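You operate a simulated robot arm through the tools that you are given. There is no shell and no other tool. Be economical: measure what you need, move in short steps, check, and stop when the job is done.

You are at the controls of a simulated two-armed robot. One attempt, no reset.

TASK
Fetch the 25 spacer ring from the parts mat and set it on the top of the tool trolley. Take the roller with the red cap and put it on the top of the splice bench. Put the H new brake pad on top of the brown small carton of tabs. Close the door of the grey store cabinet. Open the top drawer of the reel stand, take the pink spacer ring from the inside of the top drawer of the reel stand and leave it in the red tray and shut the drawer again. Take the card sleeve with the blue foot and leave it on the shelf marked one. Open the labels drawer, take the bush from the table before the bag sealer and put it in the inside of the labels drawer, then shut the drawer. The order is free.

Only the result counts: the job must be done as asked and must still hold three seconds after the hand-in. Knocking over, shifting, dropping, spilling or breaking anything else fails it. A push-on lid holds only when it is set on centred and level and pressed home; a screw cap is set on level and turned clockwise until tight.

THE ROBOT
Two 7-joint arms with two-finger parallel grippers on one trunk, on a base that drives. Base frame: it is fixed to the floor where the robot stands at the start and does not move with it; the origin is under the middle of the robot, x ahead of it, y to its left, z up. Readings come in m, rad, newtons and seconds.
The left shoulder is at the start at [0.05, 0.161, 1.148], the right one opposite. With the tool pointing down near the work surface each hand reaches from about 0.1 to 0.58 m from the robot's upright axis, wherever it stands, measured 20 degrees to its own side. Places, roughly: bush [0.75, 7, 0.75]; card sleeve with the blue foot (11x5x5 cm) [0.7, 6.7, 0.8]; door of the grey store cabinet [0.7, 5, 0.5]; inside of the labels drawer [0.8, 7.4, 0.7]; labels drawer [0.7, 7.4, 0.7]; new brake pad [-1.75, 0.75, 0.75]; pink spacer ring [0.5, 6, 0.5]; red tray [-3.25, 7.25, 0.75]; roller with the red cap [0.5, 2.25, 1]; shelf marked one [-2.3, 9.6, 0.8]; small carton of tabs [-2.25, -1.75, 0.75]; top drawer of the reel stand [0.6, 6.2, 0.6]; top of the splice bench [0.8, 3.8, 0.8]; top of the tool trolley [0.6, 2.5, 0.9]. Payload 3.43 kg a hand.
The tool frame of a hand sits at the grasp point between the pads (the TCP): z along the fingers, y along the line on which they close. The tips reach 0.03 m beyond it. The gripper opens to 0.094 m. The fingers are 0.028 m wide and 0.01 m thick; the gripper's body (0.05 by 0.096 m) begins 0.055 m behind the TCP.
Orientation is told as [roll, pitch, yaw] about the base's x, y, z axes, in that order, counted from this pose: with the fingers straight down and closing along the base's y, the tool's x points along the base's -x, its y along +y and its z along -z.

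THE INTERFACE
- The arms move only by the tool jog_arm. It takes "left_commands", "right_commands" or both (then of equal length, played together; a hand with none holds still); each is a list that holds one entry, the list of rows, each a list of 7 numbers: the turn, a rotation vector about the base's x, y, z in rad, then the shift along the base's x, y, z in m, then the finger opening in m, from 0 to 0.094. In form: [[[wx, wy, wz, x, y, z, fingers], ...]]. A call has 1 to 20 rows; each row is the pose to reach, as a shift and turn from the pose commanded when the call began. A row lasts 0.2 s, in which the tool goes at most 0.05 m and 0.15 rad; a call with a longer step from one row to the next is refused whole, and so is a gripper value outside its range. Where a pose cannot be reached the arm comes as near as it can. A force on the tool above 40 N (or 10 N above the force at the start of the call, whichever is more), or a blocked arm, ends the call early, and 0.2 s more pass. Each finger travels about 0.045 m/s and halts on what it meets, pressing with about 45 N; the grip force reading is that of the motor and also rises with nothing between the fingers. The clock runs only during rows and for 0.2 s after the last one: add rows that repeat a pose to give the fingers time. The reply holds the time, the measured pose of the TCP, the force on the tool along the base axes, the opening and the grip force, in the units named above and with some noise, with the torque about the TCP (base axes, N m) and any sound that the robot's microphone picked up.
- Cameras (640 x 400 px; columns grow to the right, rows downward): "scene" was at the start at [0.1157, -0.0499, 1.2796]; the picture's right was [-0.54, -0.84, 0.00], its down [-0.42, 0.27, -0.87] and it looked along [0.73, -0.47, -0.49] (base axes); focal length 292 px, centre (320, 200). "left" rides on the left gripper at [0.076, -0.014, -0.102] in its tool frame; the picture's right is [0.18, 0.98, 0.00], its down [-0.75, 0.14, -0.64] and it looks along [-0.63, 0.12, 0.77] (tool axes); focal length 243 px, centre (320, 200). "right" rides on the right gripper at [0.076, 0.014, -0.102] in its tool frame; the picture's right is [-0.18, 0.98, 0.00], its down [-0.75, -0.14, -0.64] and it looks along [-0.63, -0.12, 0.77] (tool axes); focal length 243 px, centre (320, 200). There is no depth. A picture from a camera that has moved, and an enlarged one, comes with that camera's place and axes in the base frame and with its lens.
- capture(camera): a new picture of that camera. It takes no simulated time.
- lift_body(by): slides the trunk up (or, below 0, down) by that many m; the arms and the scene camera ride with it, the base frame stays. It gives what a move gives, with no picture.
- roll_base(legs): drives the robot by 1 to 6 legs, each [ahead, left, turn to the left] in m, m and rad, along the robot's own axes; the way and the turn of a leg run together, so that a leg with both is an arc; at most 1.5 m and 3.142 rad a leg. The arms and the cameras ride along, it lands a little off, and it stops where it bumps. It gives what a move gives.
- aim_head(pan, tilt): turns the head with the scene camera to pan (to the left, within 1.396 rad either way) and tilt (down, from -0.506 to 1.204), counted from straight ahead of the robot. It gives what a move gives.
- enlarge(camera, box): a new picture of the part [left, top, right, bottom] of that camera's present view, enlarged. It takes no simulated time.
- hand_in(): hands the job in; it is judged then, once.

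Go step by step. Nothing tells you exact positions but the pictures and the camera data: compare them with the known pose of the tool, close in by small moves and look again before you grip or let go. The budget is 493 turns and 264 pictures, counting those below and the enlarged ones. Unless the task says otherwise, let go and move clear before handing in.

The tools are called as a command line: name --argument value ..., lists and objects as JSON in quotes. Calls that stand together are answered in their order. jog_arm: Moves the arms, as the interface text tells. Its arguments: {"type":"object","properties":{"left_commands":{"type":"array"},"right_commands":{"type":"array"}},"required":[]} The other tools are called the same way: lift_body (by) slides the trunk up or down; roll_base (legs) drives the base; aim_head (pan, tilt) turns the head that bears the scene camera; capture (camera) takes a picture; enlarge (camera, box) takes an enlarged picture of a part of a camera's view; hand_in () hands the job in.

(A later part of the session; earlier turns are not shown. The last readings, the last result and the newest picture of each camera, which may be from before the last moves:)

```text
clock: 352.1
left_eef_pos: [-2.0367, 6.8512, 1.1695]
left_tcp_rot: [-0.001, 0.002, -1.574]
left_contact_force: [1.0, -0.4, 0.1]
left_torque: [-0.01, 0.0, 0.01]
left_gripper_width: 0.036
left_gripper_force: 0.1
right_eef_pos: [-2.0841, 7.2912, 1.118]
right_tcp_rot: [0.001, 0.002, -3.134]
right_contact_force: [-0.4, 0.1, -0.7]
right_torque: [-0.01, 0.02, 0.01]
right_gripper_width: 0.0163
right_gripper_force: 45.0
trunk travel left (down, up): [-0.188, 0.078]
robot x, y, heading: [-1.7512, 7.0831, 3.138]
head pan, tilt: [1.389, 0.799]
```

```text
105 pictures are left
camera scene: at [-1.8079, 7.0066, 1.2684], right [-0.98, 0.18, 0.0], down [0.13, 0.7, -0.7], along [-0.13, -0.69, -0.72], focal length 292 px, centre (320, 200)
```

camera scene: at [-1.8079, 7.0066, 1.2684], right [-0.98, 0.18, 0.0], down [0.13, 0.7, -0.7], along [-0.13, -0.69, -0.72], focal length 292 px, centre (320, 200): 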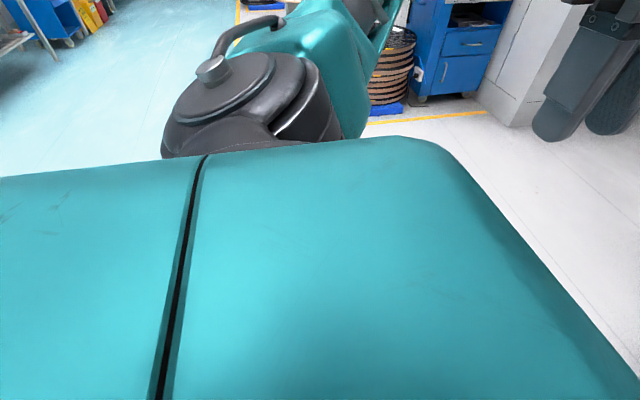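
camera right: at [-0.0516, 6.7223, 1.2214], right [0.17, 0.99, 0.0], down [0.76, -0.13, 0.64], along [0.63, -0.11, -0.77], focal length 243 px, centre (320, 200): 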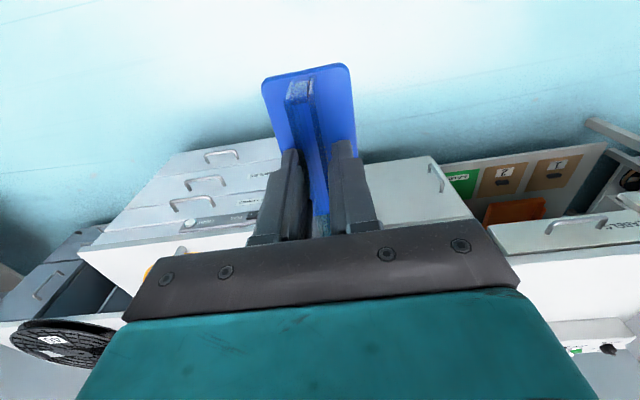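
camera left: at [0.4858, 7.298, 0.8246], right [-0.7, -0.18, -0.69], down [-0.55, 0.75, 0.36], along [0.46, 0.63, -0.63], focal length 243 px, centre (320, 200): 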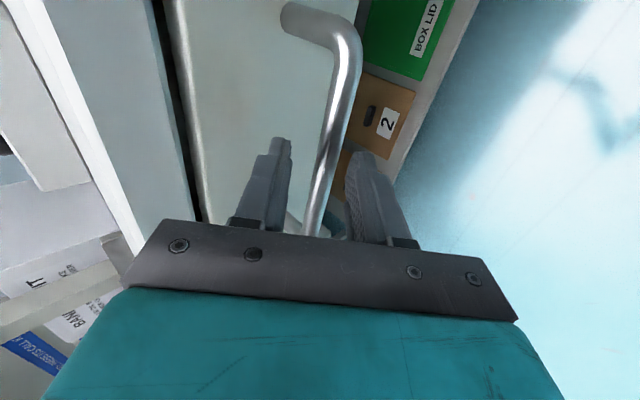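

roll_base --legs '[[0.3, 0, 0], [0.3, 0, 0]]'

aim_head --pan 1.39 --tilt 0.3

capture --camera "scene"

```text
clock: 355.8
left_eef_pos: [-2.6317, 6.8505, 1.1706]
left_tcp_rot: [0.0, 0.003, -1.569]
left_contact_force: [0.1, -0.6, -0.6]
left_torque: [0.0, 0.01, 0.0]
left_gripper_width: 0.036
left_gripper_force: 0.1
right_eef_pos: [-2.6811, 7.29, 1.1187]
right_tcp_rot: [0.001, 0.002, -3.13]
right_contact_force: [0.1, 1.1, -0.4]
right_torque: [0.01, -0.03, 0.0]
right_gripper_width: 0.0164
right_gripper_force: 45.0
trunk travel left (down, up): [-0.188, 0.078]
robot x, y, heading: [-2.3471, 7.0865, -3.14]
head pan, tilt: [1.389, 0.799]
```

```text
clock: 356.7
left_eef_pos: [-2.631, 6.8509, 1.1698]
left_tcp_rot: [-0.002, 0.001, -1.568]
left_contact_force: [-0.5, 0.0, -0.4]
left_torque: [0.0, 0.02, 0.0]
left_gripper_width: 0.0358
left_gripper_force: 0.1
right_eef_pos: [-2.6792, 7.2912, 1.1186]
right_tcp_rot: [0.0, -0.002, -3.13]
right_contact_force: [0.1, -0.1, -0.7]
right_torque: [-0.01, -0.02, -0.02]
right_gripper_width: 0.0168
right_gripper_force: 44.9
trunk travel left (down, up): [-0.188, 0.078]
robot x, y, heading: [-2.349, 7.0882, -3.142]
head pan, tilt: [1.389, 0.3]
```

```text
104 pictures are left
camera scene: at [-2.405, 6.9945, 1.3127], right [-0.98, 0.18, 0.0], down [0.05, 0.29, -0.96], along [-0.17, -0.94, -0.3], focal length 292 px, centre (320, 200)
```

scene: 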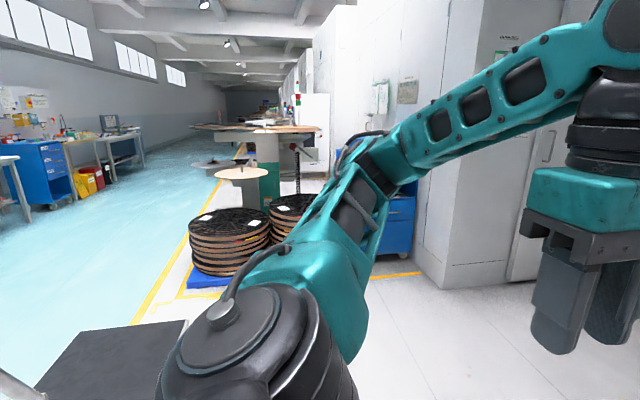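

The cart seems unmoved. I turn right to face the wall shelf.

roll_base --legs '[[-0.08, 0, 0], [0, -0.25, 0], [0, 0, -1.57]]'

aim_head --pan 0.0 --tilt 0.4

capture --camera "scene"

```text
clock: 363.0
left_eef_pos: [-2.5049, 7.632, 1.1698]
left_tcp_rot: [0.001, 0.001, 3.139]
left_contact_force: [-0.1, -0.2, -0.3]
left_torque: [-0.01, 0.02, 0.01]
left_gripper_width: 0.0358
left_gripper_force: 0.0
right_eef_pos: [-2.0637, 7.6772, 1.1189]
right_tcp_rot: [0.0, -0.002, 1.577]
right_contact_force: [-0.2, 0.4, -0.4]
right_torque: [-0.01, -0.02, 0.03]
right_gripper_width: 0.0165
right_gripper_force: 45.0
trunk travel left (down, up): [-0.188, 0.078]
robot x, y, heading: [-2.2693, 7.3482, 1.57]
head pan, tilt: [1.389, 0.3]
```

```text
clock: 364.6
left_eef_pos: [-2.5046, 7.6313, 1.1704]
left_tcp_rot: [0.001, 0.0, 3.14]
left_contact_force: [-0.6, -0.5, -1.5]
left_torque: [-0.02, -0.01, 0.01]
left_gripper_width: 0.0361
left_gripper_force: 0.0
right_eef_pos: [-2.0639, 7.6791, 1.1191]
right_tcp_rot: [-0.001, 0.0, 1.577]
right_contact_force: [0.6, 0.1, -0.6]
right_torque: [-0.02, 0.02, 0.0]
right_gripper_width: 0.0164
right_gripper_force: 45.1
trunk travel left (down, up): [-0.188, 0.078]
robot x, y, heading: [-2.27, 7.3455, 1.568]
head pan, tilt: [0.0, 0.4]
```

```text
103 pictures are left
camera scene: at [-2.2692, 7.4794, 1.3036], right [1.0, 0.0, 0.0], down [0.0, -0.39, -0.92], along [0.0, 0.92, -0.39], focal length 292 px, centre (320, 200)
```

scene: 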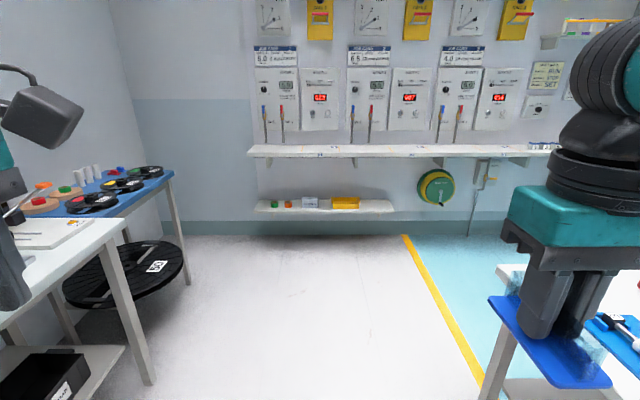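

The floor is clear to the shelf. I drive ahead and look closer.

roll_base --legs '[[1.3, 0, 0.002]]'

aim_head --pan -0.2 --tilt 0.6

capture --camera "scene"

```text
clock: 371.2
left_eef_pos: [-2.5438, 8.9372, 1.1712]
left_tcp_rot: [0.0, 0.002, -3.099]
left_contact_force: [0.6, 0.3, -0.7]
left_torque: [0.0, 0.03, -0.02]
left_gripper_width: 0.0358
left_gripper_force: 0.1
right_eef_pos: [-2.1057, 9.0029, 1.1183]
right_tcp_rot: [0.0, 0.002, 1.625]
right_contact_force: [0.1, 0.9, -1.2]
right_torque: [-0.01, 0.05, 0.02]
right_gripper_width: 0.0164
right_gripper_force: 45.0
trunk travel left (down, up): [-0.188, 0.078]
robot x, y, heading: [-2.2966, 8.6613, 1.612]
head pan, tilt: [0.0, 0.4]
```

```text
clock: 371.9
left_eef_pos: [-2.5434, 8.9372, 1.1701]
left_tcp_rot: [0.001, 0.003, -3.099]
left_contact_force: [0.3, 0.3, 0.1]
left_torque: [-0.01, 0.02, 0.0]
left_gripper_width: 0.036
left_gripper_force: 0.1
right_eef_pos: [-2.1055, 9.0031, 1.1183]
right_tcp_rot: [0.0, -0.001, 1.624]
right_contact_force: [0.4, 0.7, -1.2]
right_torque: [0.01, 0.01, -0.01]
right_gripper_width: 0.0165
right_gripper_force: 45.3
trunk travel left (down, up): [-0.188, 0.078]
robot x, y, heading: [-2.2978, 8.6628, 1.615]
head pan, tilt: [-0.201, 0.6]
```

```text
102 pictures are left
camera scene: at [-2.283, 8.7903, 1.2854], right [0.99, -0.16, 0.0], down [-0.09, -0.56, -0.83], along [0.13, 0.82, -0.56], focal length 292 px, centre (320, 200)
```

scene: 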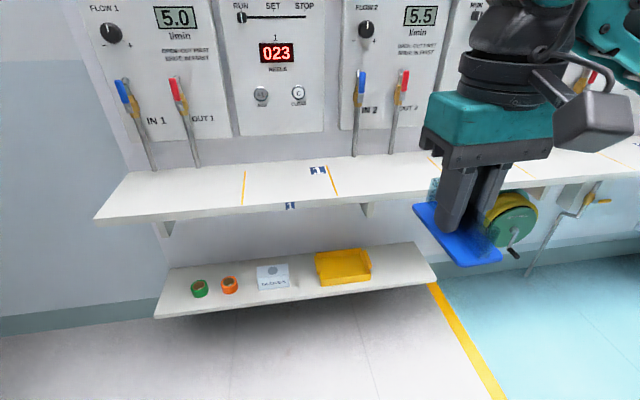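

enlarge --camera "scene" --box '[90, 130, 440, 240]'

```text
1.83 times, centred on (265, 185) of scene
camera zoom: at [-2.283, 8.7903, 1.2854], right [0.99, -0.16, 0.0], down [-0.09, -0.56, -0.83], along [0.13, 0.82, -0.56], focal length 534 px, centre (421, 227)
```

zoom: 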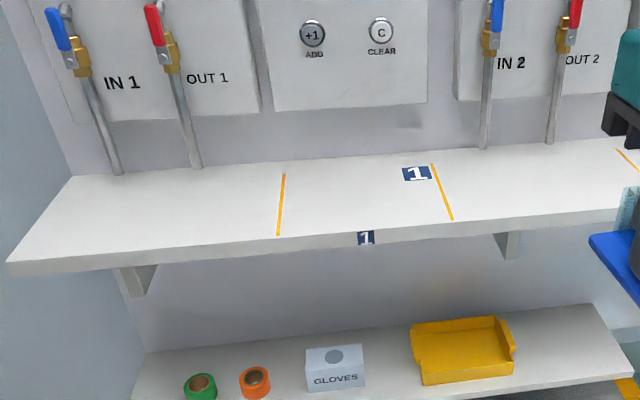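

Zone 1 lies between the yellow lines, centre about (-2.26, 9.61), shelf top ≈0.80. I square up and drive in.

roll_base --legs '[[0, 0, -0.044], [0, 0.16, 0], [0.36, 0, 0]]'

aim_head --pan -0.3 --tilt 0.6

capture --camera "scene"

```text
clock: 375.6
left_eef_pos: [-2.691, 9.2893, 1.1714]
left_tcp_rot: [0.001, 0.002, 3.135]
left_contact_force: [-0.1, 0.3, 0.2]
left_torque: [-0.03, -0.04, -0.02]
left_gripper_width: 0.0358
left_gripper_force: 0.1
right_eef_pos: [-2.2504, 9.3335, 1.1187]
right_tcp_rot: [0.001, 0.002, 1.577]
right_contact_force: [-0.6, 0.3, -1.1]
right_torque: [-0.03, 0.0, 0.02]
right_gripper_width: 0.0163
right_gripper_force: 44.5
trunk travel left (down, up): [-0.188, 0.078]
robot x, y, heading: [-2.457, 9.0019, 1.564]
head pan, tilt: [-0.201, 0.6]
```

```text
clock: 376.2
left_eef_pos: [-2.6911, 9.2889, 1.171]
left_tcp_rot: [0.0, 0.001, 3.136]
left_contact_force: [0.3, 0.7, -0.2]
left_torque: [-0.02, -0.01, 0.0]
left_gripper_width: 0.0363
left_gripper_force: 0.1
right_eef_pos: [-2.2499, 9.3354, 1.1181]
right_tcp_rot: [0.0, 0.0, 1.576]
right_contact_force: [-0.1, 0.7, 0.2]
right_torque: [-0.02, 0.03, -0.01]
right_gripper_width: 0.0165
right_gripper_force: 44.8
trunk travel left (down, up): [-0.188, 0.078]
robot x, y, heading: [-2.457, 9.0056, 1.563]
head pan, tilt: [-0.3, 0.6]
```

```text
100 pictures are left
camera scene: at [-2.4297, 9.1273, 1.2853], right [0.95, -0.3, 0.0], down [-0.17, -0.54, -0.83], along [0.25, 0.79, -0.56], focal length 292 px, centre (320, 200)
```

scene: 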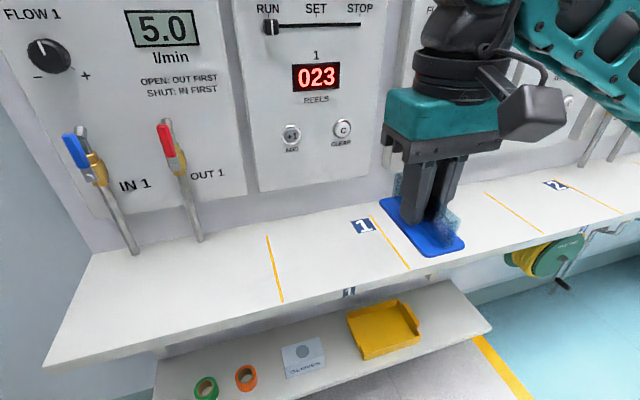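

Zone 1's centre is about (-2.251, 9.585), shelf top ≈0.82. I extend over it and lower.

jog_arm --right_commands '[[[0, 0, 0, 0, 0.04, -0.01, 0.005], [0, 0, 0, 0, 0.08, -0.03, 0.005], [0, 0, 0, 0, 0.12, -0.06, 0.005], [0, 0, 0, 0, 0.16, -0.09, 0.005], [0, 0, 0, 0, 0.2, -0.11, 0.005], [0, 0, 0, 0, 0.235, -0.14, 0.005], [0, 0, 0, 0, 0.25, -0.18, 0.005], [0, 0, 0, 0, 0.25, -0.2, 0.005], [0, 0, 0, 0, 0.25, -0.2, 0.005]]]'

capture --camera "scene"

capture --camera "right"

```text
clock: 378.2
left_eef_pos: [-2.691, 9.288, 1.1706]
left_tcp_rot: [0.0, 0.003, 3.137]
left_contact_force: [0.4, -0.5, 0.1]
left_torque: [0.01, -0.03, -0.02]
left_gripper_width: 0.0359
left_gripper_force: 0.3
right_eef_pos: [-2.2495, 9.5838, 0.9196]
right_tcp_rot: [0.0, 0.0, 1.576]
right_contact_force: [-0.4, 0.1, -0.3]
right_torque: [0.01, 0.03, 0.08]
right_gripper_width: 0.0164
right_gripper_force: 44.8
trunk travel left (down, up): [-0.188, 0.078]
robot x, y, heading: [-2.4585, 9.0052, 1.568]
head pan, tilt: [-0.3, 0.6]
```

```text
99 pictures are left
camera scene: at [-2.4297, 9.1273, 1.2853], right [0.95, -0.3, 0.0], down [-0.17, -0.54, -0.83], along [0.25, 0.79, -0.56], focal length 292 px, centre (320, 200)
```

scene: 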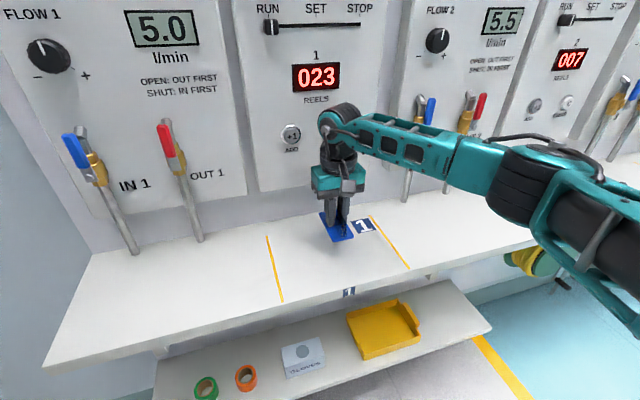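

```text
98 pictures are left
camera right: at [-2.2619, 9.5063, 1.0224], right [-0.98, 0.18, 0.0], down [0.14, 0.75, 0.64], along [0.11, 0.63, -0.77], focal length 243 px, centre (320, 200)
```

right: 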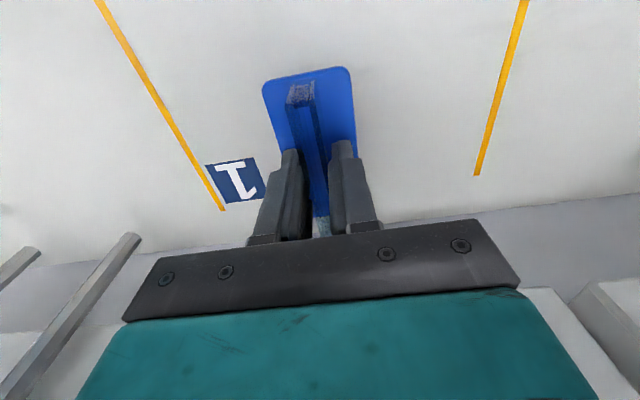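

jog_arm --right_commands '[[[0, 0, 0, 0, -0.01, -0.02, 0.005], [0, 0, 0, 0, -0.015, -0.035, 0.005], [0, 0, 0, 0, -0.015, -0.042, 0.005], [0, 0, 0, 0, -0.015, -0.047, 0.005], [0, 0, 0, 0, -0.015, -0.051, 0.005], [0, 0, 0, 0, -0.015, -0.055, 0.005], [0, 0, 0, 0, -0.015, -0.059, 0.005], [0, 0, 0, 0, -0.015, -0.063, 0.005]]]'

enlarge --camera "scene" --box '[240, 140, 420, 300]'

```text
clock: 380.0
left_eef_pos: [-2.6908, 9.2886, 1.1715]
left_tcp_rot: [-0.002, 0.002, 3.134]
left_contact_force: [-0.7, -0.1, -0.4]
left_torque: [-0.02, -0.01, -0.02]
left_gripper_width: 0.0359
left_gripper_force: 0.0
right_eef_pos: [-2.2497, 9.5685, 0.8584]
right_tcp_rot: [0.0, -0.001, 1.575]
right_contact_force: [0.2, -2.2, 10.8]
right_torque: [-0.49, -0.01, 0.02]
right_gripper_width: 0.0166
right_gripper_force: 44.8
trunk travel left (down, up): [-0.188, 0.078]
robot x, y, heading: [-2.4542, 9.0077, 1.57]
head pan, tilt: [-0.3, 0.6]
```

```text
2.50 times, centred on (330, 220) of scene
camera zoom: at [-2.4299, 9.1263, 1.2857], right [0.95, -0.3, 0.0], down [-0.17, -0.54, -0.83], along [0.25, 0.79, -0.56], focal length 730 px, centre (295, 150)
```

zoom: 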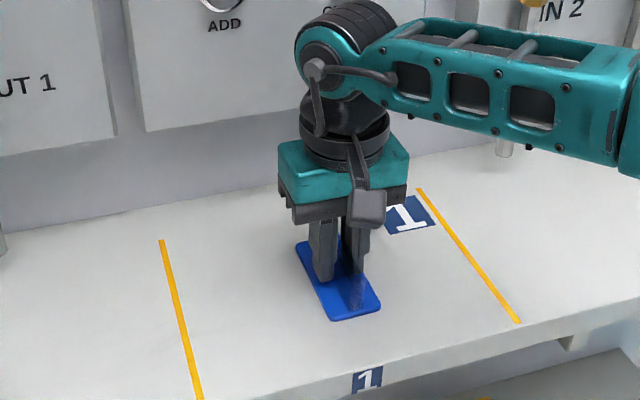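

The sleeve is set down in zone 1. I release and lift straight up.

jog_arm --right_commands '[[[0, 0, 0, 0, 0, 0.001, 0.016], [0, 0, 0, 0, 0, 0.001, 0.022], [0, 0, 0, 0, 0, 0.001, 0.03], [0, 0, 0, 0, 0, 0.001, 0.04], [0, 0, 0, 0, 0, 0.001, 0.04], [0, 0, 0, 0, 0, 0.02, 0.04], [0, 0, 0, 0, 0, 0.06, 0.04], [0, 0, 0, 0, 0, 0.1, 0.04], [0, 0, 0, 0, -0.03, 0.14, 0.04], [0, 0, 0, 0, -0.07, 0.17, 0.04], [0, 0, 0, 0, -0.11, 0.2, 0.04], [0, 0, 0, 0, -0.15, 0.22, 0.04], [0, 0, 0, 0, -0.19, 0.24, 0.04], [0, 0, 0, 0, -0.23, 0.25, 0.04]]]'

capture --camera "scene"

```text
clock: 383.0
left_eef_pos: [-2.6921, 9.2877, 1.1701]
left_tcp_rot: [-0.003, 0.002, 3.137]
left_contact_force: [1.0, -0.1, -1.3]
left_torque: [0.04, -0.01, 0.0]
left_gripper_width: 0.0361
left_gripper_force: 0.0
right_eef_pos: [-2.2518, 9.3393, 1.105]
right_tcp_rot: [-0.001, 0.0, 1.576]
right_contact_force: [1.0, -1.2, -0.9]
right_torque: [-0.03, -0.01, 0.01]
right_gripper_width: 0.0401
right_gripper_force: 0.1
trunk travel left (down, up): [-0.188, 0.078]
robot x, y, heading: [-2.4554, 8.9983, 1.569]
head pan, tilt: [-0.3, 0.6]
```

```text
96 pictures are left
camera scene: at [-2.4296, 9.1269, 1.2854], right [0.95, -0.3, 0.0], down [-0.17, -0.54, -0.83], along [0.25, 0.79, -0.56], focal length 292 px, centre (320, 200)
```

scene: 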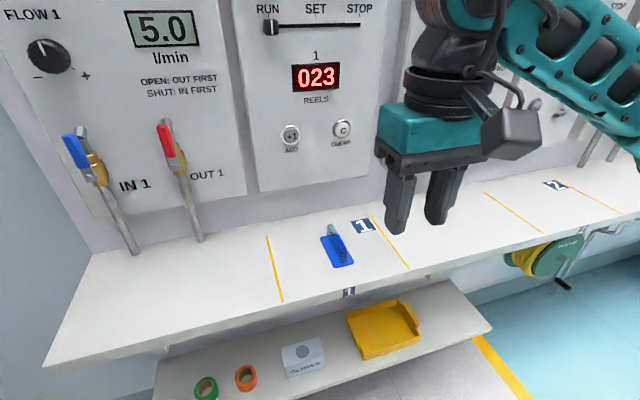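

The sleeve stands in zone 1. Next the brake pad: I return towards the lane.

roll_base --legs '[[-0.8, 0, 0], [-0.8, 0, 0]]'

```text
clock: 391.1
left_eef_pos: [-2.7157, 7.7171, 1.1697]
left_tcp_rot: [-0.003, 0.002, 3.119]
left_contact_force: [0.5, 0.2, -0.7]
left_torque: [-0.03, -0.02, 0.0]
left_gripper_width: 0.0358
left_gripper_force: 0.1
right_eef_pos: [-2.2756, 7.7624, 1.1049]
right_tcp_rot: [0.0, 0.001, 1.561]
right_contact_force: [0.6, -1.0, -0.2]
right_torque: [0.02, -0.01, 0.0]
right_gripper_width: 0.0401
right_gripper_force: 0.0
trunk travel left (down, up): [-0.188, 0.078]
robot x, y, heading: [-2.4805, 7.431, 1.546]
head pan, tilt: [-0.3, 0.6]
```

roll_base --legs '[[0, -0.2, 0], [-0.33, 0, 0], [0, 0, -1.546]]'

aim_head --pan 0.0 --tilt 0.6

capture --camera "scene"

```text
clock: 398.2
left_eef_pos: [-2.0184, 7.3282, 1.1712]
left_tcp_rot: [0.002, 0.002, 1.602]
left_contact_force: [0.1, 0.0, 0.3]
left_torque: [-0.02, -0.01, 0.03]
left_gripper_width: 0.036
left_gripper_force: 0.0
right_eef_pos: [-1.9506, 6.8915, 1.1044]
right_tcp_rot: [0.0, -0.001, 0.043]
right_contact_force: [-0.2, 0.2, 0.0]
right_torque: [0.01, -0.01, -0.01]
right_gripper_width: 0.0399
right_gripper_force: 0.0
trunk travel left (down, up): [-0.188, 0.078]
robot x, y, heading: [-2.2967, 7.0862, 0.033]
head pan, tilt: [-0.3, 0.6]
```

```text
clock: 399.0
left_eef_pos: [-2.0179, 7.3295, 1.1714]
left_tcp_rot: [-0.001, 0.001, 1.603]
left_contact_force: [-0.2, 0.4, -0.4]
left_torque: [0.02, -0.01, -0.01]
left_gripper_width: 0.0362
left_gripper_force: 0.0
right_eef_pos: [-1.9504, 6.8914, 1.104]
right_tcp_rot: [-0.001, 0.0, 0.043]
right_contact_force: [0.0, -0.4, -0.3]
right_torque: [-0.03, 0.02, -0.03]
right_gripper_width: 0.0401
right_gripper_force: 0.1
trunk travel left (down, up): [-0.188, 0.078]
robot x, y, heading: [-2.2951, 7.0852, 0.03]
head pan, tilt: [0.0, 0.6]
```

```text
95 pictures are left
camera scene: at [-2.1671, 7.0863, 1.2853], right [0.03, -1.0, 0.0], down [-0.56, -0.02, -0.83], along [0.82, 0.03, -0.56], focal length 292 px, centre (320, 200)
```

scene: 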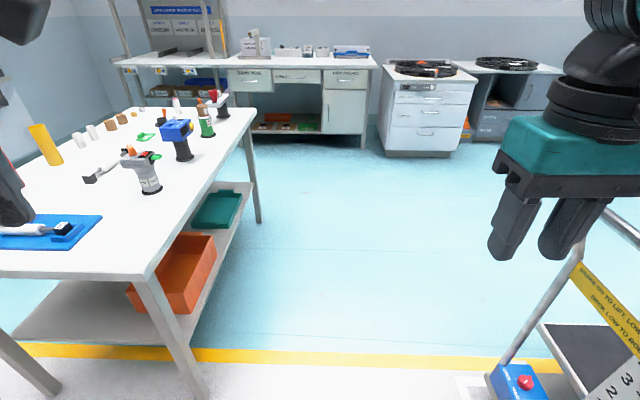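

roll_base --legs '[[0, 0, -0.03], [0.6, 0, 0]]'

```text
clock: 402.8
left_eef_pos: [-1.4088, 7.3227, 1.1717]
left_tcp_rot: [0.001, 0.004, 1.574]
left_contact_force: [-0.2, -0.4, -0.1]
left_torque: [0.0, 0.0, 0.0]
left_gripper_width: 0.0358
left_gripper_force: 0.0
right_eef_pos: [-1.3533, 6.8847, 1.1057]
right_tcp_rot: [0.0, 0.0, 0.016]
right_contact_force: [0.0, 0.5, -0.4]
right_torque: [0.02, -0.01, 0.02]
right_gripper_width: 0.0401
right_gripper_force: 0.1
trunk travel left (down, up): [-0.188, 0.078]
robot x, y, heading: [-1.6956, 7.0862, 0.005]
head pan, tilt: [0.0, 0.6]
```

roll_base --legs '[[1.15, 0, -0.005], [0, 0, -1.571], [1.3, 0, 0]]'

aim_head --pan 0.0 --tilt 0.3

capture --camera "scene"

```text
clock: 418.5
left_eef_pos: [-0.1524, 5.5398, 1.17]
left_tcp_rot: [0.001, 0.002, 0.101]
left_contact_force: [-0.8, 0.1, -0.1]
left_torque: [-0.06, 0.0, -0.01]
left_gripper_width: 0.0359
left_gripper_force: 0.1
right_eef_pos: [-0.584, 5.4413, 1.1051]
right_tcp_rot: [0.002, 0.001, -1.457]
right_contact_force: [0.3, 1.0, -0.5]
right_torque: [0.02, -0.01, 0.01]
right_gripper_width: 0.0398
right_gripper_force: 0.1
trunk travel left (down, up): [-0.188, 0.078]
robot x, y, heading: [-0.4179, 5.7988, -1.471]
head pan, tilt: [0.0, 0.6]
```

```text
clock: 419.3
left_eef_pos: [-0.1524, 5.5406, 1.1697]
left_tcp_rot: [0.0, 0.003, 0.102]
left_contact_force: [-0.1, -0.5, -0.2]
left_torque: [0.02, 0.01, 0.02]
left_gripper_width: 0.0359
left_gripper_force: 0.1
right_eef_pos: [-0.5831, 5.4423, 1.1041]
right_tcp_rot: [0.0, 0.0, -1.457]
right_contact_force: [-0.2, 0.3, 0.1]
right_torque: [0.01, 0.01, -0.03]
right_gripper_width: 0.0401
right_gripper_force: 0.0
trunk travel left (down, up): [-0.188, 0.078]
robot x, y, heading: [-0.4137, 5.7967, -1.463]
head pan, tilt: [0.0, 0.3]
```

```text
94 pictures are left
camera scene: at [-0.4037, 5.6652, 1.3128], right [-0.99, -0.1, 0.0], down [-0.03, 0.29, -0.96], along [0.1, -0.95, -0.3], focal length 292 px, centre (320, 200)
```

scene: 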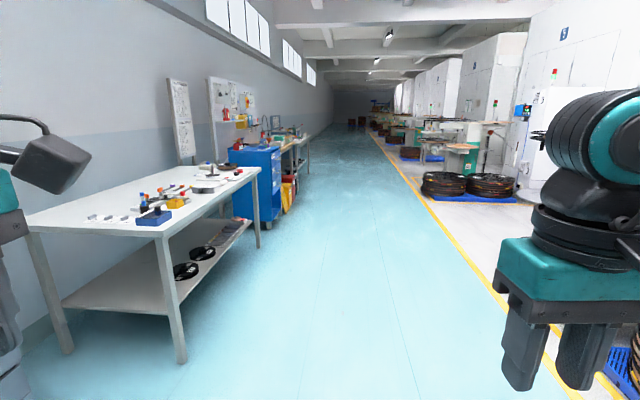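

roll_base --legs '[[0, -0.25, -0.108], [1.45, 0, 0], [1.45, 0, 0]]'

aim_head --pan -0.5 --tilt 0.3

capture --camera "scene"

```text
clock: 434.7
left_eef_pos: [-0.5135, 2.6008, 1.171]
left_tcp_rot: [-0.001, 0.002, -0.05]
left_contact_force: [-0.2, 0.0, -0.3]
left_torque: [0.0, -0.03, -0.02]
left_gripper_width: 0.0363
left_gripper_force: 0.1
right_eef_pos: [-0.9544, 2.5667, 1.1047]
right_tcp_rot: [0.001, 0.001, -1.608]
right_contact_force: [-0.5, 0.0, -0.3]
right_torque: [-0.02, -0.01, 0.02]
right_gripper_width: 0.0398
right_gripper_force: 0.0
trunk travel left (down, up): [-0.188, 0.078]
robot x, y, heading: [-0.7367, 2.8948, -1.619]
head pan, tilt: [0.0, 0.3]
```

```text
clock: 435.7
left_eef_pos: [-0.5148, 2.6014, 1.1697]
left_tcp_rot: [0.0, 0.001, -0.048]
left_contact_force: [0.7, 0.5, -0.1]
left_torque: [0.01, 0.01, 0.03]
left_gripper_width: 0.0358
left_gripper_force: 0.0
right_eef_pos: [-0.9551, 2.5695, 1.1044]
right_tcp_rot: [-0.001, 0.0, -1.607]
right_contact_force: [0.2, -0.4, 0.2]
right_torque: [-0.01, -0.01, 0.01]
right_gripper_width: 0.0399
right_gripper_force: 0.0
trunk travel left (down, up): [-0.188, 0.078]
robot x, y, heading: [-0.7371, 2.8937, -1.617]
head pan, tilt: [-0.499, 0.3]
```

```text
93 pictures are left
camera scene: at [-0.7873, 2.776, 1.3128], right [-0.85, 0.52, 0.0], down [0.15, 0.25, -0.96], along [-0.5, -0.82, -0.3], focal length 292 px, centre (320, 200)
```

scene: 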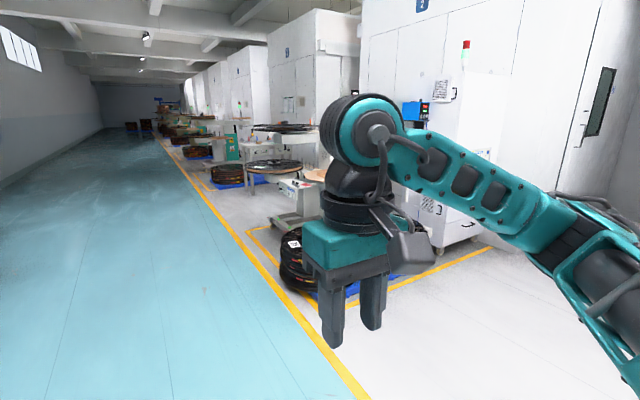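

roll_base --legs '[[0, 0, 0.047], [1.2, 0, 0]]'

aim_head --pan -0.9 --tilt 0.45

capture --camera "scene"

```text
clock: 442.1
left_eef_pos: [-0.4922, 1.4238, 1.1697]
left_tcp_rot: [-0.001, 0.0, 0.01]
left_contact_force: [-1.4, -0.4, 0.7]
left_torque: [0.01, 0.03, 0.03]
left_gripper_width: 0.0359
left_gripper_force: 0.0
right_eef_pos: [-0.9301, 1.3652, 1.1042]
right_tcp_rot: [-0.001, 0.002, -1.547]
right_contact_force: [-0.4, -0.3, 0.9]
right_torque: [0.01, -0.01, 0.0]
right_gripper_width: 0.0398
right_gripper_force: 0.1
trunk travel left (down, up): [-0.188, 0.078]
robot x, y, heading: [-0.7346, 1.7048, -1.561]
head pan, tilt: [-0.499, 0.3]
```

```text
clock: 443.0
left_eef_pos: [-0.4913, 1.4232, 1.17]
left_tcp_rot: [0.0, 0.001, 0.011]
left_contact_force: [-0.1, -0.3, -0.2]
left_torque: [0.02, 0.0, 0.0]
left_gripper_width: 0.036
left_gripper_force: 0.0
right_eef_pos: [-0.9301, 1.3646, 1.1046]
right_tcp_rot: [-0.001, 0.0, -1.549]
right_contact_force: [-0.7, -0.4, 0.0]
right_torque: [0.01, -0.04, 0.02]
right_gripper_width: 0.0401
right_gripper_force: 0.1
trunk travel left (down, up): [-0.188, 0.078]
robot x, y, heading: [-0.7318, 1.7037, -1.561]
head pan, tilt: [-0.901, 0.45]
```

```text
92 pictures are left
camera scene: at [-0.8026, 1.6065, 1.2989], right [-0.63, 0.78, 0.0], down [0.34, 0.27, -0.9], along [-0.7, -0.57, -0.43], focal length 292 px, centre (320, 200)
```

scene: 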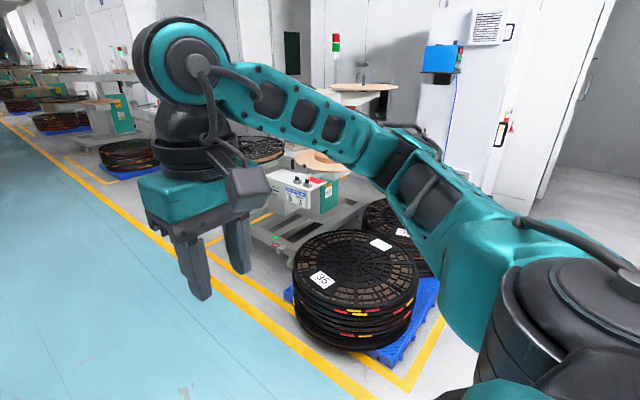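

roll_base --legs '[[0.9, 0, 0], [0, 0, -1.571]]'

aim_head --pan 0.0 --tilt 0.45

capture --camera "scene"

```text
clock: 451.6
left_eef_pos: [-1.0118, 0.5852, 1.1694]
left_tcp_rot: [0.0, 0.001, -1.592]
left_contact_force: [-0.4, 0.3, -0.5]
left_torque: [0.0, -0.01, 0.0]
left_gripper_width: 0.0362
left_gripper_force: 0.1
right_eef_pos: [-1.0567, 1.0258, 1.1042]
right_tcp_rot: [0.0, 0.0, 3.133]
right_contact_force: [0.8, -0.3, -0.2]
right_torque: [-0.03, 0.01, 0.01]
right_gripper_width: 0.0401
right_gripper_force: 0.2
trunk travel left (down, up): [-0.188, 0.078]
robot x, y, heading: [-0.7275, 0.8141, 3.122]
head pan, tilt: [-0.901, 0.45]
```

```text
clock: 452.8
left_eef_pos: [-1.0123, 0.5853, 1.1694]
left_tcp_rot: [0.001, 0.002, -1.593]
left_contact_force: [0.0, 0.0, -0.1]
left_torque: [0.01, -0.01, -0.02]
left_gripper_width: 0.036
left_gripper_force: 0.0
right_eef_pos: [-1.0564, 1.0246, 1.1042]
right_tcp_rot: [-0.001, -0.002, 3.134]
right_contact_force: [-1.0, 0.4, 0.5]
right_torque: [-0.02, 0.01, -0.02]
right_gripper_width: 0.0401
right_gripper_force: 0.1
trunk travel left (down, up): [-0.188, 0.078]
robot x, y, heading: [-0.719, 0.8136, 3.117]
head pan, tilt: [0.0, 0.45]
```

```text
91 pictures are left
camera scene: at [-0.8551, 0.8184, 1.2989], right [0.02, 1.0, 0.0], down [0.44, -0.01, -0.9], along [-0.9, 0.02, -0.44], focal length 292 px, centre (320, 200)
```

scene: 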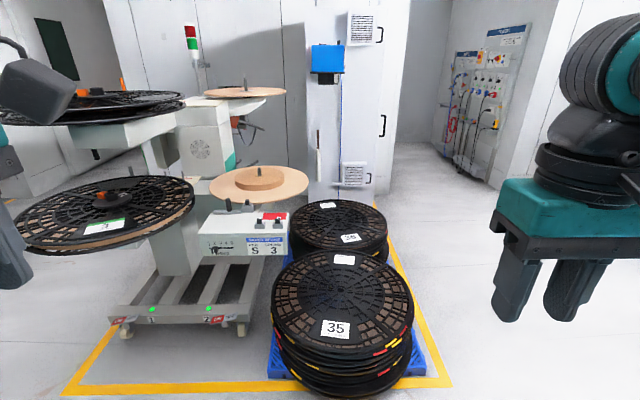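

enlarge --camera "scene" --box '[90, 130, 330, 290]'

enlarge --camera "scene" --box '[190, 190, 310, 270]'

```text
2.50 times, centred on (210, 210) of scene
camera zoom: at [-0.8551, 0.8184, 1.2989], right [0.02, 1.0, 0.0], down [0.44, -0.01, -0.9], along [-0.9, 0.02, -0.44], focal length 730 px, centre (595, 175)
```

zoom: 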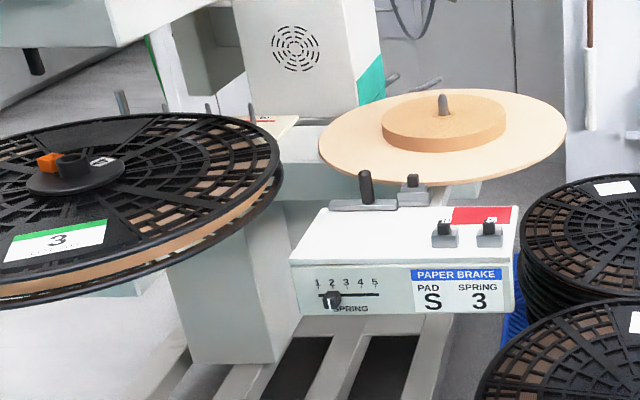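

```text
5.00 times, centred on (250, 230) of scene
camera zoom: at [-0.8551, 0.8184, 1.2989], right [0.02, 1.0, 0.0], down [0.44, -0.01, -0.9], along [-0.9, 0.02, -0.44], focal length 1459 px, centre (670, 50)
```

zoom: 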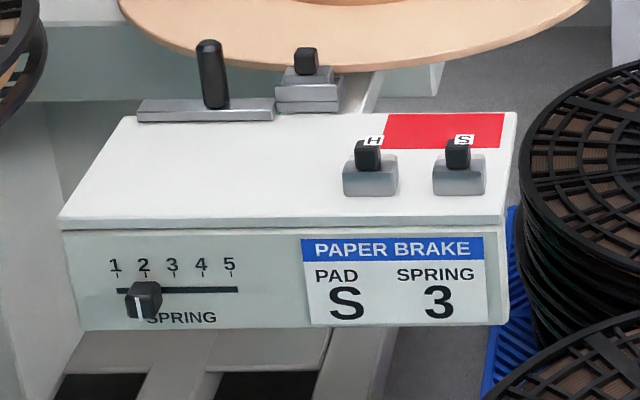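

The H pad stands left of the S pad on the paper-brake box, near (-1.70, 0.64). I tuck the left arm back and drive closer.

jog_arm --left_commands '[[[0, 0, 0, 0.03, 0, 0, 0.036], [0, 0, 0, 0.06, 0, 0, 0.036], [0, 0, 0, 0.09, 0, 0, 0.036]]]'

roll_base --legs '[[0, 0.35, 0.022], [0.4, 0, 0]]'

aim_head --pan -0.15 --tilt 0.6

capture --camera "scene"

```text
clock: 453.6
left_eef_pos: [-0.9202, 0.5873, 1.1706]
left_tcp_rot: [-0.002, 0.003, -1.592]
left_contact_force: [-0.2, 0.9, -0.3]
left_torque: [0.01, 0.01, -0.01]
left_gripper_width: 0.0358
left_gripper_force: 0.0
right_eef_pos: [-1.0568, 1.0251, 1.1049]
right_tcp_rot: [0.0, 0.0, 3.132]
right_contact_force: [0.2, 1.2, -1.2]
right_torque: [-0.01, -0.04, 0.04]
right_gripper_width: 0.04
right_gripper_force: 0.0
trunk travel left (down, up): [-0.188, 0.078]
robot x, y, heading: [-0.724, 0.8197, 3.121]
head pan, tilt: [0.0, 0.45]
```

```text
clock: 457.9
left_eef_pos: [-1.32, 0.2431, 1.1708]
left_tcp_rot: [0.0, 0.002, -1.577]
left_contact_force: [-0.6, 1.0, -0.7]
left_torque: [-0.01, -0.01, -0.01]
left_gripper_width: 0.036
left_gripper_force: 0.0
right_eef_pos: [-1.4624, 0.6802, 1.1057]
right_tcp_rot: [0.0, -0.001, -3.14]
right_contact_force: [-0.4, 0.1, 0.4]
right_torque: [-0.01, -0.02, -0.01]
right_gripper_width: 0.0402
right_gripper_force: 0.1
trunk travel left (down, up): [-0.188, 0.078]
robot x, y, heading: [-1.1252, 0.4744, 3.132]
head pan, tilt: [0.0, 0.45]
```

```text
clock: 458.6
left_eef_pos: [-1.32, 0.2442, 1.1709]
left_tcp_rot: [-0.004, 0.001, -1.577]
left_contact_force: [0.1, -0.2, -0.4]
left_torque: [0.0, 0.01, 0.06]
left_gripper_width: 0.0361
left_gripper_force: 0.1
right_eef_pos: [-1.4601, 0.6802, 1.1033]
right_tcp_rot: [0.0, -0.001, -3.137]
right_contact_force: [-0.5, -0.4, 0.1]
right_torque: [0.0, 0.0, -0.03]
right_gripper_width: 0.0402
right_gripper_force: 0.0
trunk travel left (down, up): [-0.188, 0.078]
robot x, y, heading: [-1.1262, 0.4749, 3.133]
head pan, tilt: [-0.15, 0.6]
```

```text
88 pictures are left
camera scene: at [-1.2528, 0.4884, 1.2854], right [0.16, 0.99, 0.0], down [0.56, -0.09, -0.83], along [-0.82, 0.13, -0.56], focal length 292 px, centre (320, 200)
```

scene: 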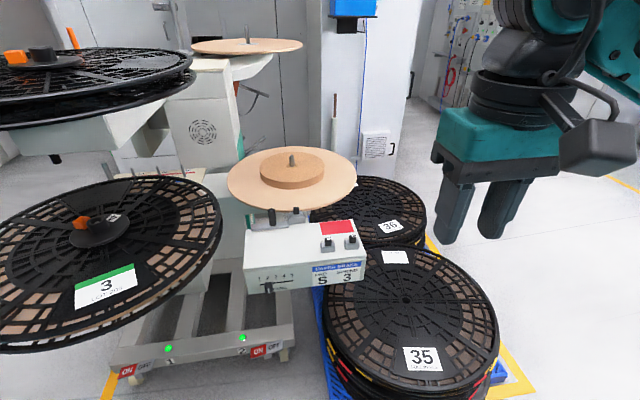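

The pad is further in: about (-1.867, 0.60, 0.71). To approach safely past the reel stack and the reels on the left, I tuck the left arm to the side and shift the base.

jog_arm --left_commands '[[[0, 0, 0, 0.02, -0.04, 0, 0.036], [0, 0, 0, 0.04, -0.08, 0, 0.036], [0, 0, 0, 0.06, -0.12, -0.01, 0.036], [0, 0, 0, 0.07, -0.16, -0.03, 0.036], [0, 0, 0, 0.08, -0.19, -0.06, 0.036], [0, 0, 0, 0.08, -0.2, -0.1, 0.036], [0, 0, 0, 0.08, -0.2, -0.14, 0.036], [0, 0, 0, 0.08, -0.2, -0.18, 0.036], [0, 0, 0, 0.08, -0.2, -0.22, 0.036], [0, 0, 0, 0.08, -0.2, -0.26, 0.036], [0, 0, 0, 0.08, -0.2, -0.3, 0.036]]]'

aim_head --pan 0.7 --tilt 0.4

capture --camera "scene"

```text
clock: 461.0
left_eef_pos: [-1.2416, 0.0419, 0.8704]
left_tcp_rot: [-0.004, 0.001, -1.578]
left_contact_force: [0.5, 0.2, 0.5]
left_torque: [-0.03, 0.11, 0.02]
left_gripper_width: 0.0359
left_gripper_force: 0.1
left hand out of reach, approached as far as the arm can: row 2, 3, 4, 5, 6, 7, 8, 9
right_eef_pos: [-1.4627, 0.678, 1.1058]
right_tcp_rot: [0.001, 0.0, -3.138]
right_contact_force: [-0.8, -1.2, -0.1]
right_torque: [0.01, -0.02, 0.01]
right_gripper_width: 0.0401
right_gripper_force: 0.1
trunk travel left (down, up): [-0.188, 0.078]
robot x, y, heading: [-1.1239, 0.4736, 3.137]
head pan, tilt: [-0.15, 0.6]
```

```text
clock: 462.2
left_eef_pos: [-1.2427, 0.043, 0.8726]
left_tcp_rot: [-0.013, 0.003, -1.577]
left_contact_force: [-0.4, 0.0, 0.8]
left_torque: [-0.01, 0.04, 0.01]
left_gripper_width: 0.0358
left_gripper_force: 0.1
right_eef_pos: [-1.461, 0.6797, 1.105]
right_tcp_rot: [0.0, 0.001, -3.138]
right_contact_force: [0.8, -0.7, -0.5]
right_torque: [0.03, -0.02, -0.04]
right_gripper_width: 0.0401
right_gripper_force: 0.0
trunk travel left (down, up): [-0.188, 0.078]
robot x, y, heading: [-1.1285, 0.4761, 3.137]
head pan, tilt: [0.7, 0.4]
```

```text
87 pictures are left
camera scene: at [-1.2369, 0.4155, 1.3035], right [-0.64, 0.77, 0.0], down [0.3, 0.25, -0.92], along [-0.71, -0.59, -0.39], focal length 292 px, centre (320, 200)
```

scene: 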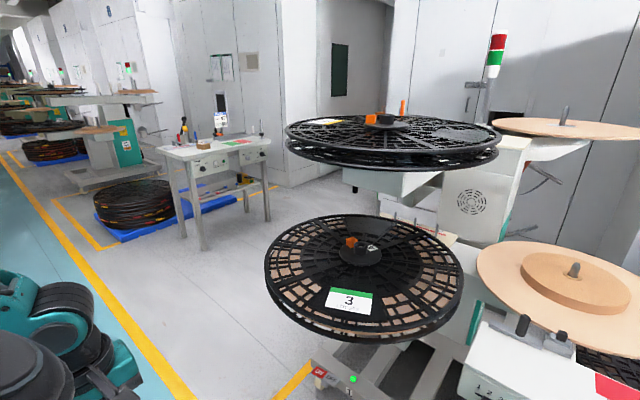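

The left arm is tucked to the side. I move in and lower the trunk.

roll_base --legs '[[0, 0.145, 0], [0.17, 0, 0]]'

lift_body --by -0.1

aim_head --pan -0.4 --tilt 0.6

capture --camera "scene"

capture --camera "right"

```text
clock: 464.6
left_eef_pos: [-1.4087, -0.103, 0.8709]
left_tcp_rot: [-0.001, 0.003, -1.58]
left_contact_force: [0.0, -0.7, 0.1]
left_torque: [0.02, 0.01, -0.01]
left_gripper_width: 0.0361
left_gripper_force: 0.0
right_eef_pos: [-1.6318, 0.5348, 1.1035]
right_tcp_rot: [0.001, 0.0, -3.139]
right_contact_force: [-1.2, 0.1, -0.7]
right_torque: [-0.01, -0.02, 0.0]
right_gripper_width: 0.0401
right_gripper_force: 0.1
trunk travel left (down, up): [-0.188, 0.078]
robot x, y, heading: [-1.2959, 0.3272, 3.132]
head pan, tilt: [0.7, 0.4]
```

```text
clock: 465.9
left_eef_pos: [-1.4096, -0.1036, 0.772]
left_tcp_rot: [-0.001, 0.001, -1.579]
left_contact_force: [0.2, -0.6, 0.9]
left_torque: [-0.01, 0.0, 0.02]
left_gripper_width: 0.0359
left_gripper_force: 0.0
right_eef_pos: [-1.6299, 0.5337, 1.005]
right_tcp_rot: [-0.001, 0.0, -3.137]
right_contact_force: [-0.5, 0.4, -0.4]
right_torque: [-0.02, 0.05, -0.02]
right_gripper_width: 0.0402
right_gripper_force: 0.0
trunk travel left (down, up): [-0.088, 0.178]
robot x, y, heading: [-1.2957, 0.3299, 3.135]
head pan, tilt: [0.7, 0.4]
```

```text
clock: 467.2
left_eef_pos: [-1.4099, -0.1026, 0.7717]
left_tcp_rot: [-0.003, 0.001, -1.58]
left_contact_force: [-0.1, -0.4, 0.0]
left_torque: [-0.01, 0.0, -0.01]
left_gripper_width: 0.0359
left_gripper_force: 0.0
right_eef_pos: [-1.6298, 0.5332, 1.0046]
right_tcp_rot: [0.001, -0.001, -3.137]
right_contact_force: [0.6, 0.2, 0.7]
right_torque: [-0.03, -0.01, 0.0]
right_gripper_width: 0.0401
right_gripper_force: 0.0
trunk travel left (down, up): [-0.088, 0.178]
robot x, y, heading: [-1.2907, 0.3331, 3.132]
head pan, tilt: [-0.4, 0.6]
```

```text
86 pictures are left
camera scene: at [-1.416, 0.3638, 1.1853], right [0.4, 0.92, 0.0], down [0.52, -0.22, -0.83], along [-0.76, 0.33, -0.56], focal length 292 px, centre (320, 200)
```

scene: 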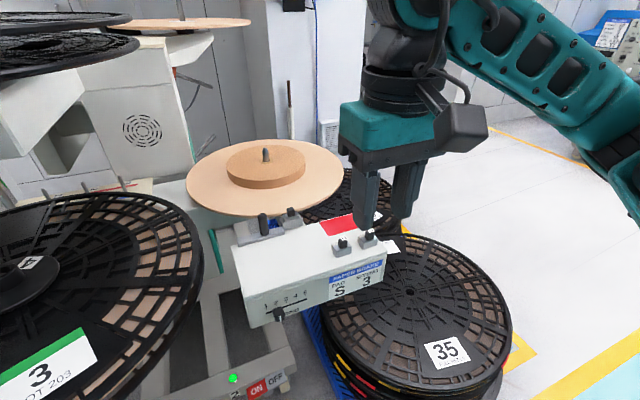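

```text
85 pictures are left
camera right: at [-1.5532, 0.5191, 1.1071], right [-0.18, -0.98, 0.0], down [-0.75, 0.14, 0.64], along [-0.63, 0.12, -0.77], focal length 243 px, centre (320, 200)
```

right: 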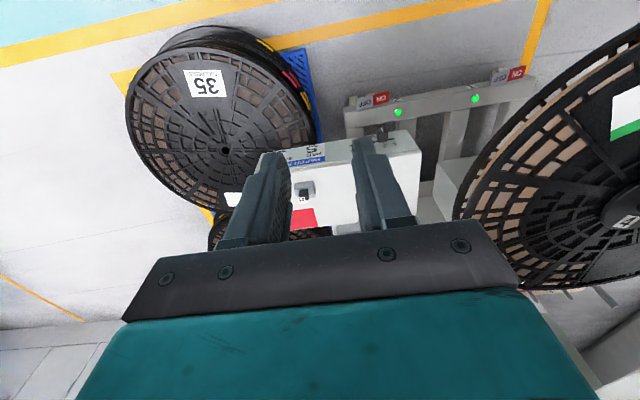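

enlarge --camera "scene" --box '[220, 190, 420, 330]'

enlarge --camera "right" --box '[220, 120, 440, 240]'

```text
2.86 times, centred on (320, 260) of scene
camera zoom: at [-1.416, 0.3638, 1.1853], right [0.4, 0.92, 0.0], down [0.52, -0.22, -0.83], along [-0.76, 0.33, -0.56], focal length 834 px, centre (320, 29)
```

zoom: 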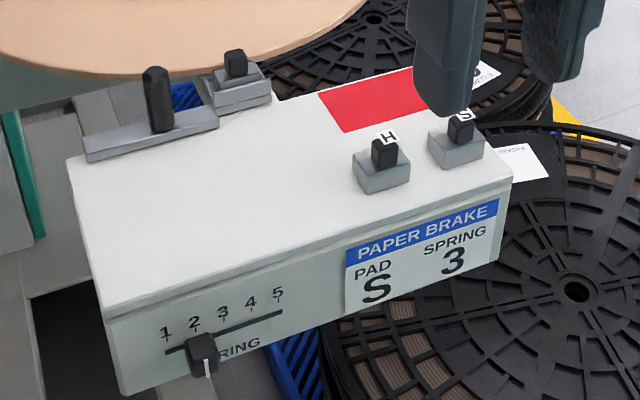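

```text
2.91 times, centred on (330, 180) of right
camera zoom: at [-1.5532, 0.5191, 1.1071], right [-0.18, -0.98, 0.0], down [-0.75, 0.14, 0.64], along [-0.63, 0.12, -0.77], focal length 706 px, centre (291, 258)
```

zoom: 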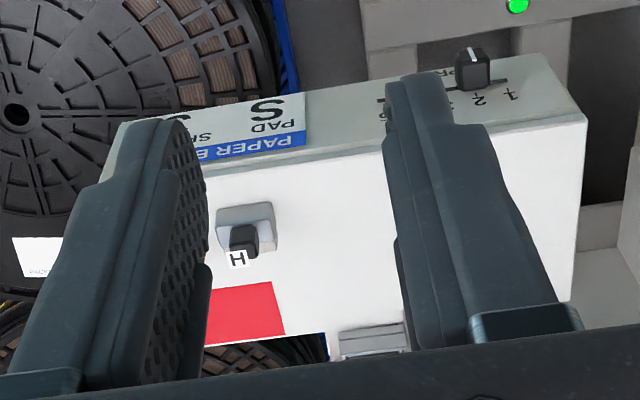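

The H pad base is at about (-1.853, 0.609), box top ≈0.69. I turn the hand to close along x and go above it.

jog_arm --right_commands '[[[0, 0, -0.14, 0, 0.01, 0, 0.04], [0, 0, -0.28, 0, 0.02, 0, 0.05], [0, 0, -0.42, 0, 0.03, 0, 0.06], [0, 0, -0.56, 0, 0.04, 0, 0.07], [0, 0, -0.7, 0, 0.05, 0, 0.07], [0, 0, -0.84, 0, 0.06, 0, 0.07], [0, 0, -0.98, 0, 0.07, 0, 0.07], [0, 0, -1.12, -0.03, 0.076, 0, 0.07], [0, 0, -1.26, -0.07, 0.076, 0, 0.07], [0, 0, -1.4, -0.11, 0.076, 0, 0.07], [0, 0, -1.54, -0.15, 0.076, 0, 0.07], [0, 0, -1.574, -0.19, 0.076, -0.02, 0.07], [0, 0, -1.574, -0.223, 0.076, -0.05, 0.07], [0, 0, -1.574, -0.223, 0.076, -0.09, 0.07], [0, 0, -1.574, -0.223, 0.076, -0.13, 0.07], [0, 0, -1.574, -0.223, 0.076, -0.13, 0.07]]]'

capture --camera "right"

enlarge --camera "scene" --box '[200, 130, 440, 300]'

```text
clock: 470.6
left_eef_pos: [-1.4097, -0.1032, 0.7709]
left_tcp_rot: [-0.002, 0.003, -1.579]
left_contact_force: [-0.1, 0.8, -0.4]
left_torque: [0.0, -0.02, -0.01]
left_gripper_width: 0.036
left_gripper_force: 0.0
right_eef_pos: [-1.8582, 0.609, 0.8716]
right_tcp_rot: [0.0, 0.0, 1.571]
right_contact_force: [0.6, -0.1, 0.6]
right_torque: [-0.02, 0.0, -0.01]
right_gripper_width: 0.0703
right_gripper_force: 0.0
trunk travel left (down, up): [-0.088, 0.178]
robot x, y, heading: [-1.2932, 0.3324, 3.136]
head pan, tilt: [-0.4, 0.6]
```

```text
82 pictures are left
camera right: at [-1.87, 0.5319, 0.9735], right [-0.98, 0.18, 0.0], down [0.14, 0.75, 0.64], along [0.12, 0.63, -0.77], focal length 243 px, centre (320, 200)
```

right: 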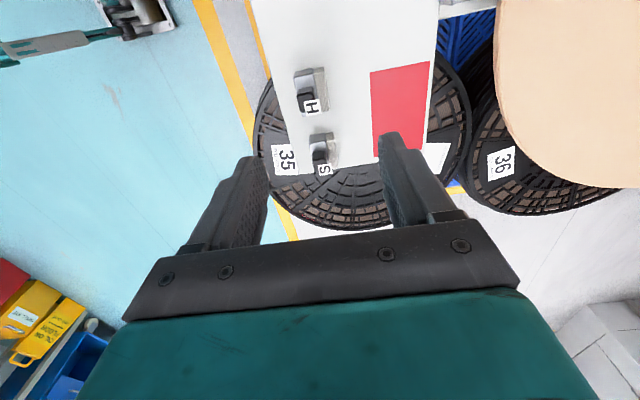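

```text
2.35 times, centred on (320, 215) of scene
camera zoom: at [-1.416, 0.3638, 1.1853], right [0.4, 0.92, 0.0], down [0.52, -0.22, -0.83], along [-0.76, 0.33, -0.56], focal length 687 px, centre (320, 165)
```

zoom: 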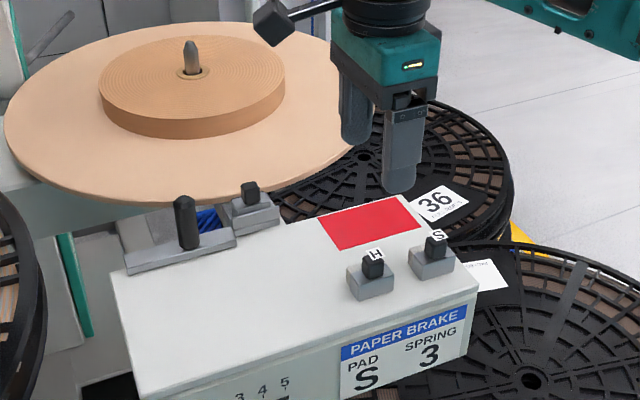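

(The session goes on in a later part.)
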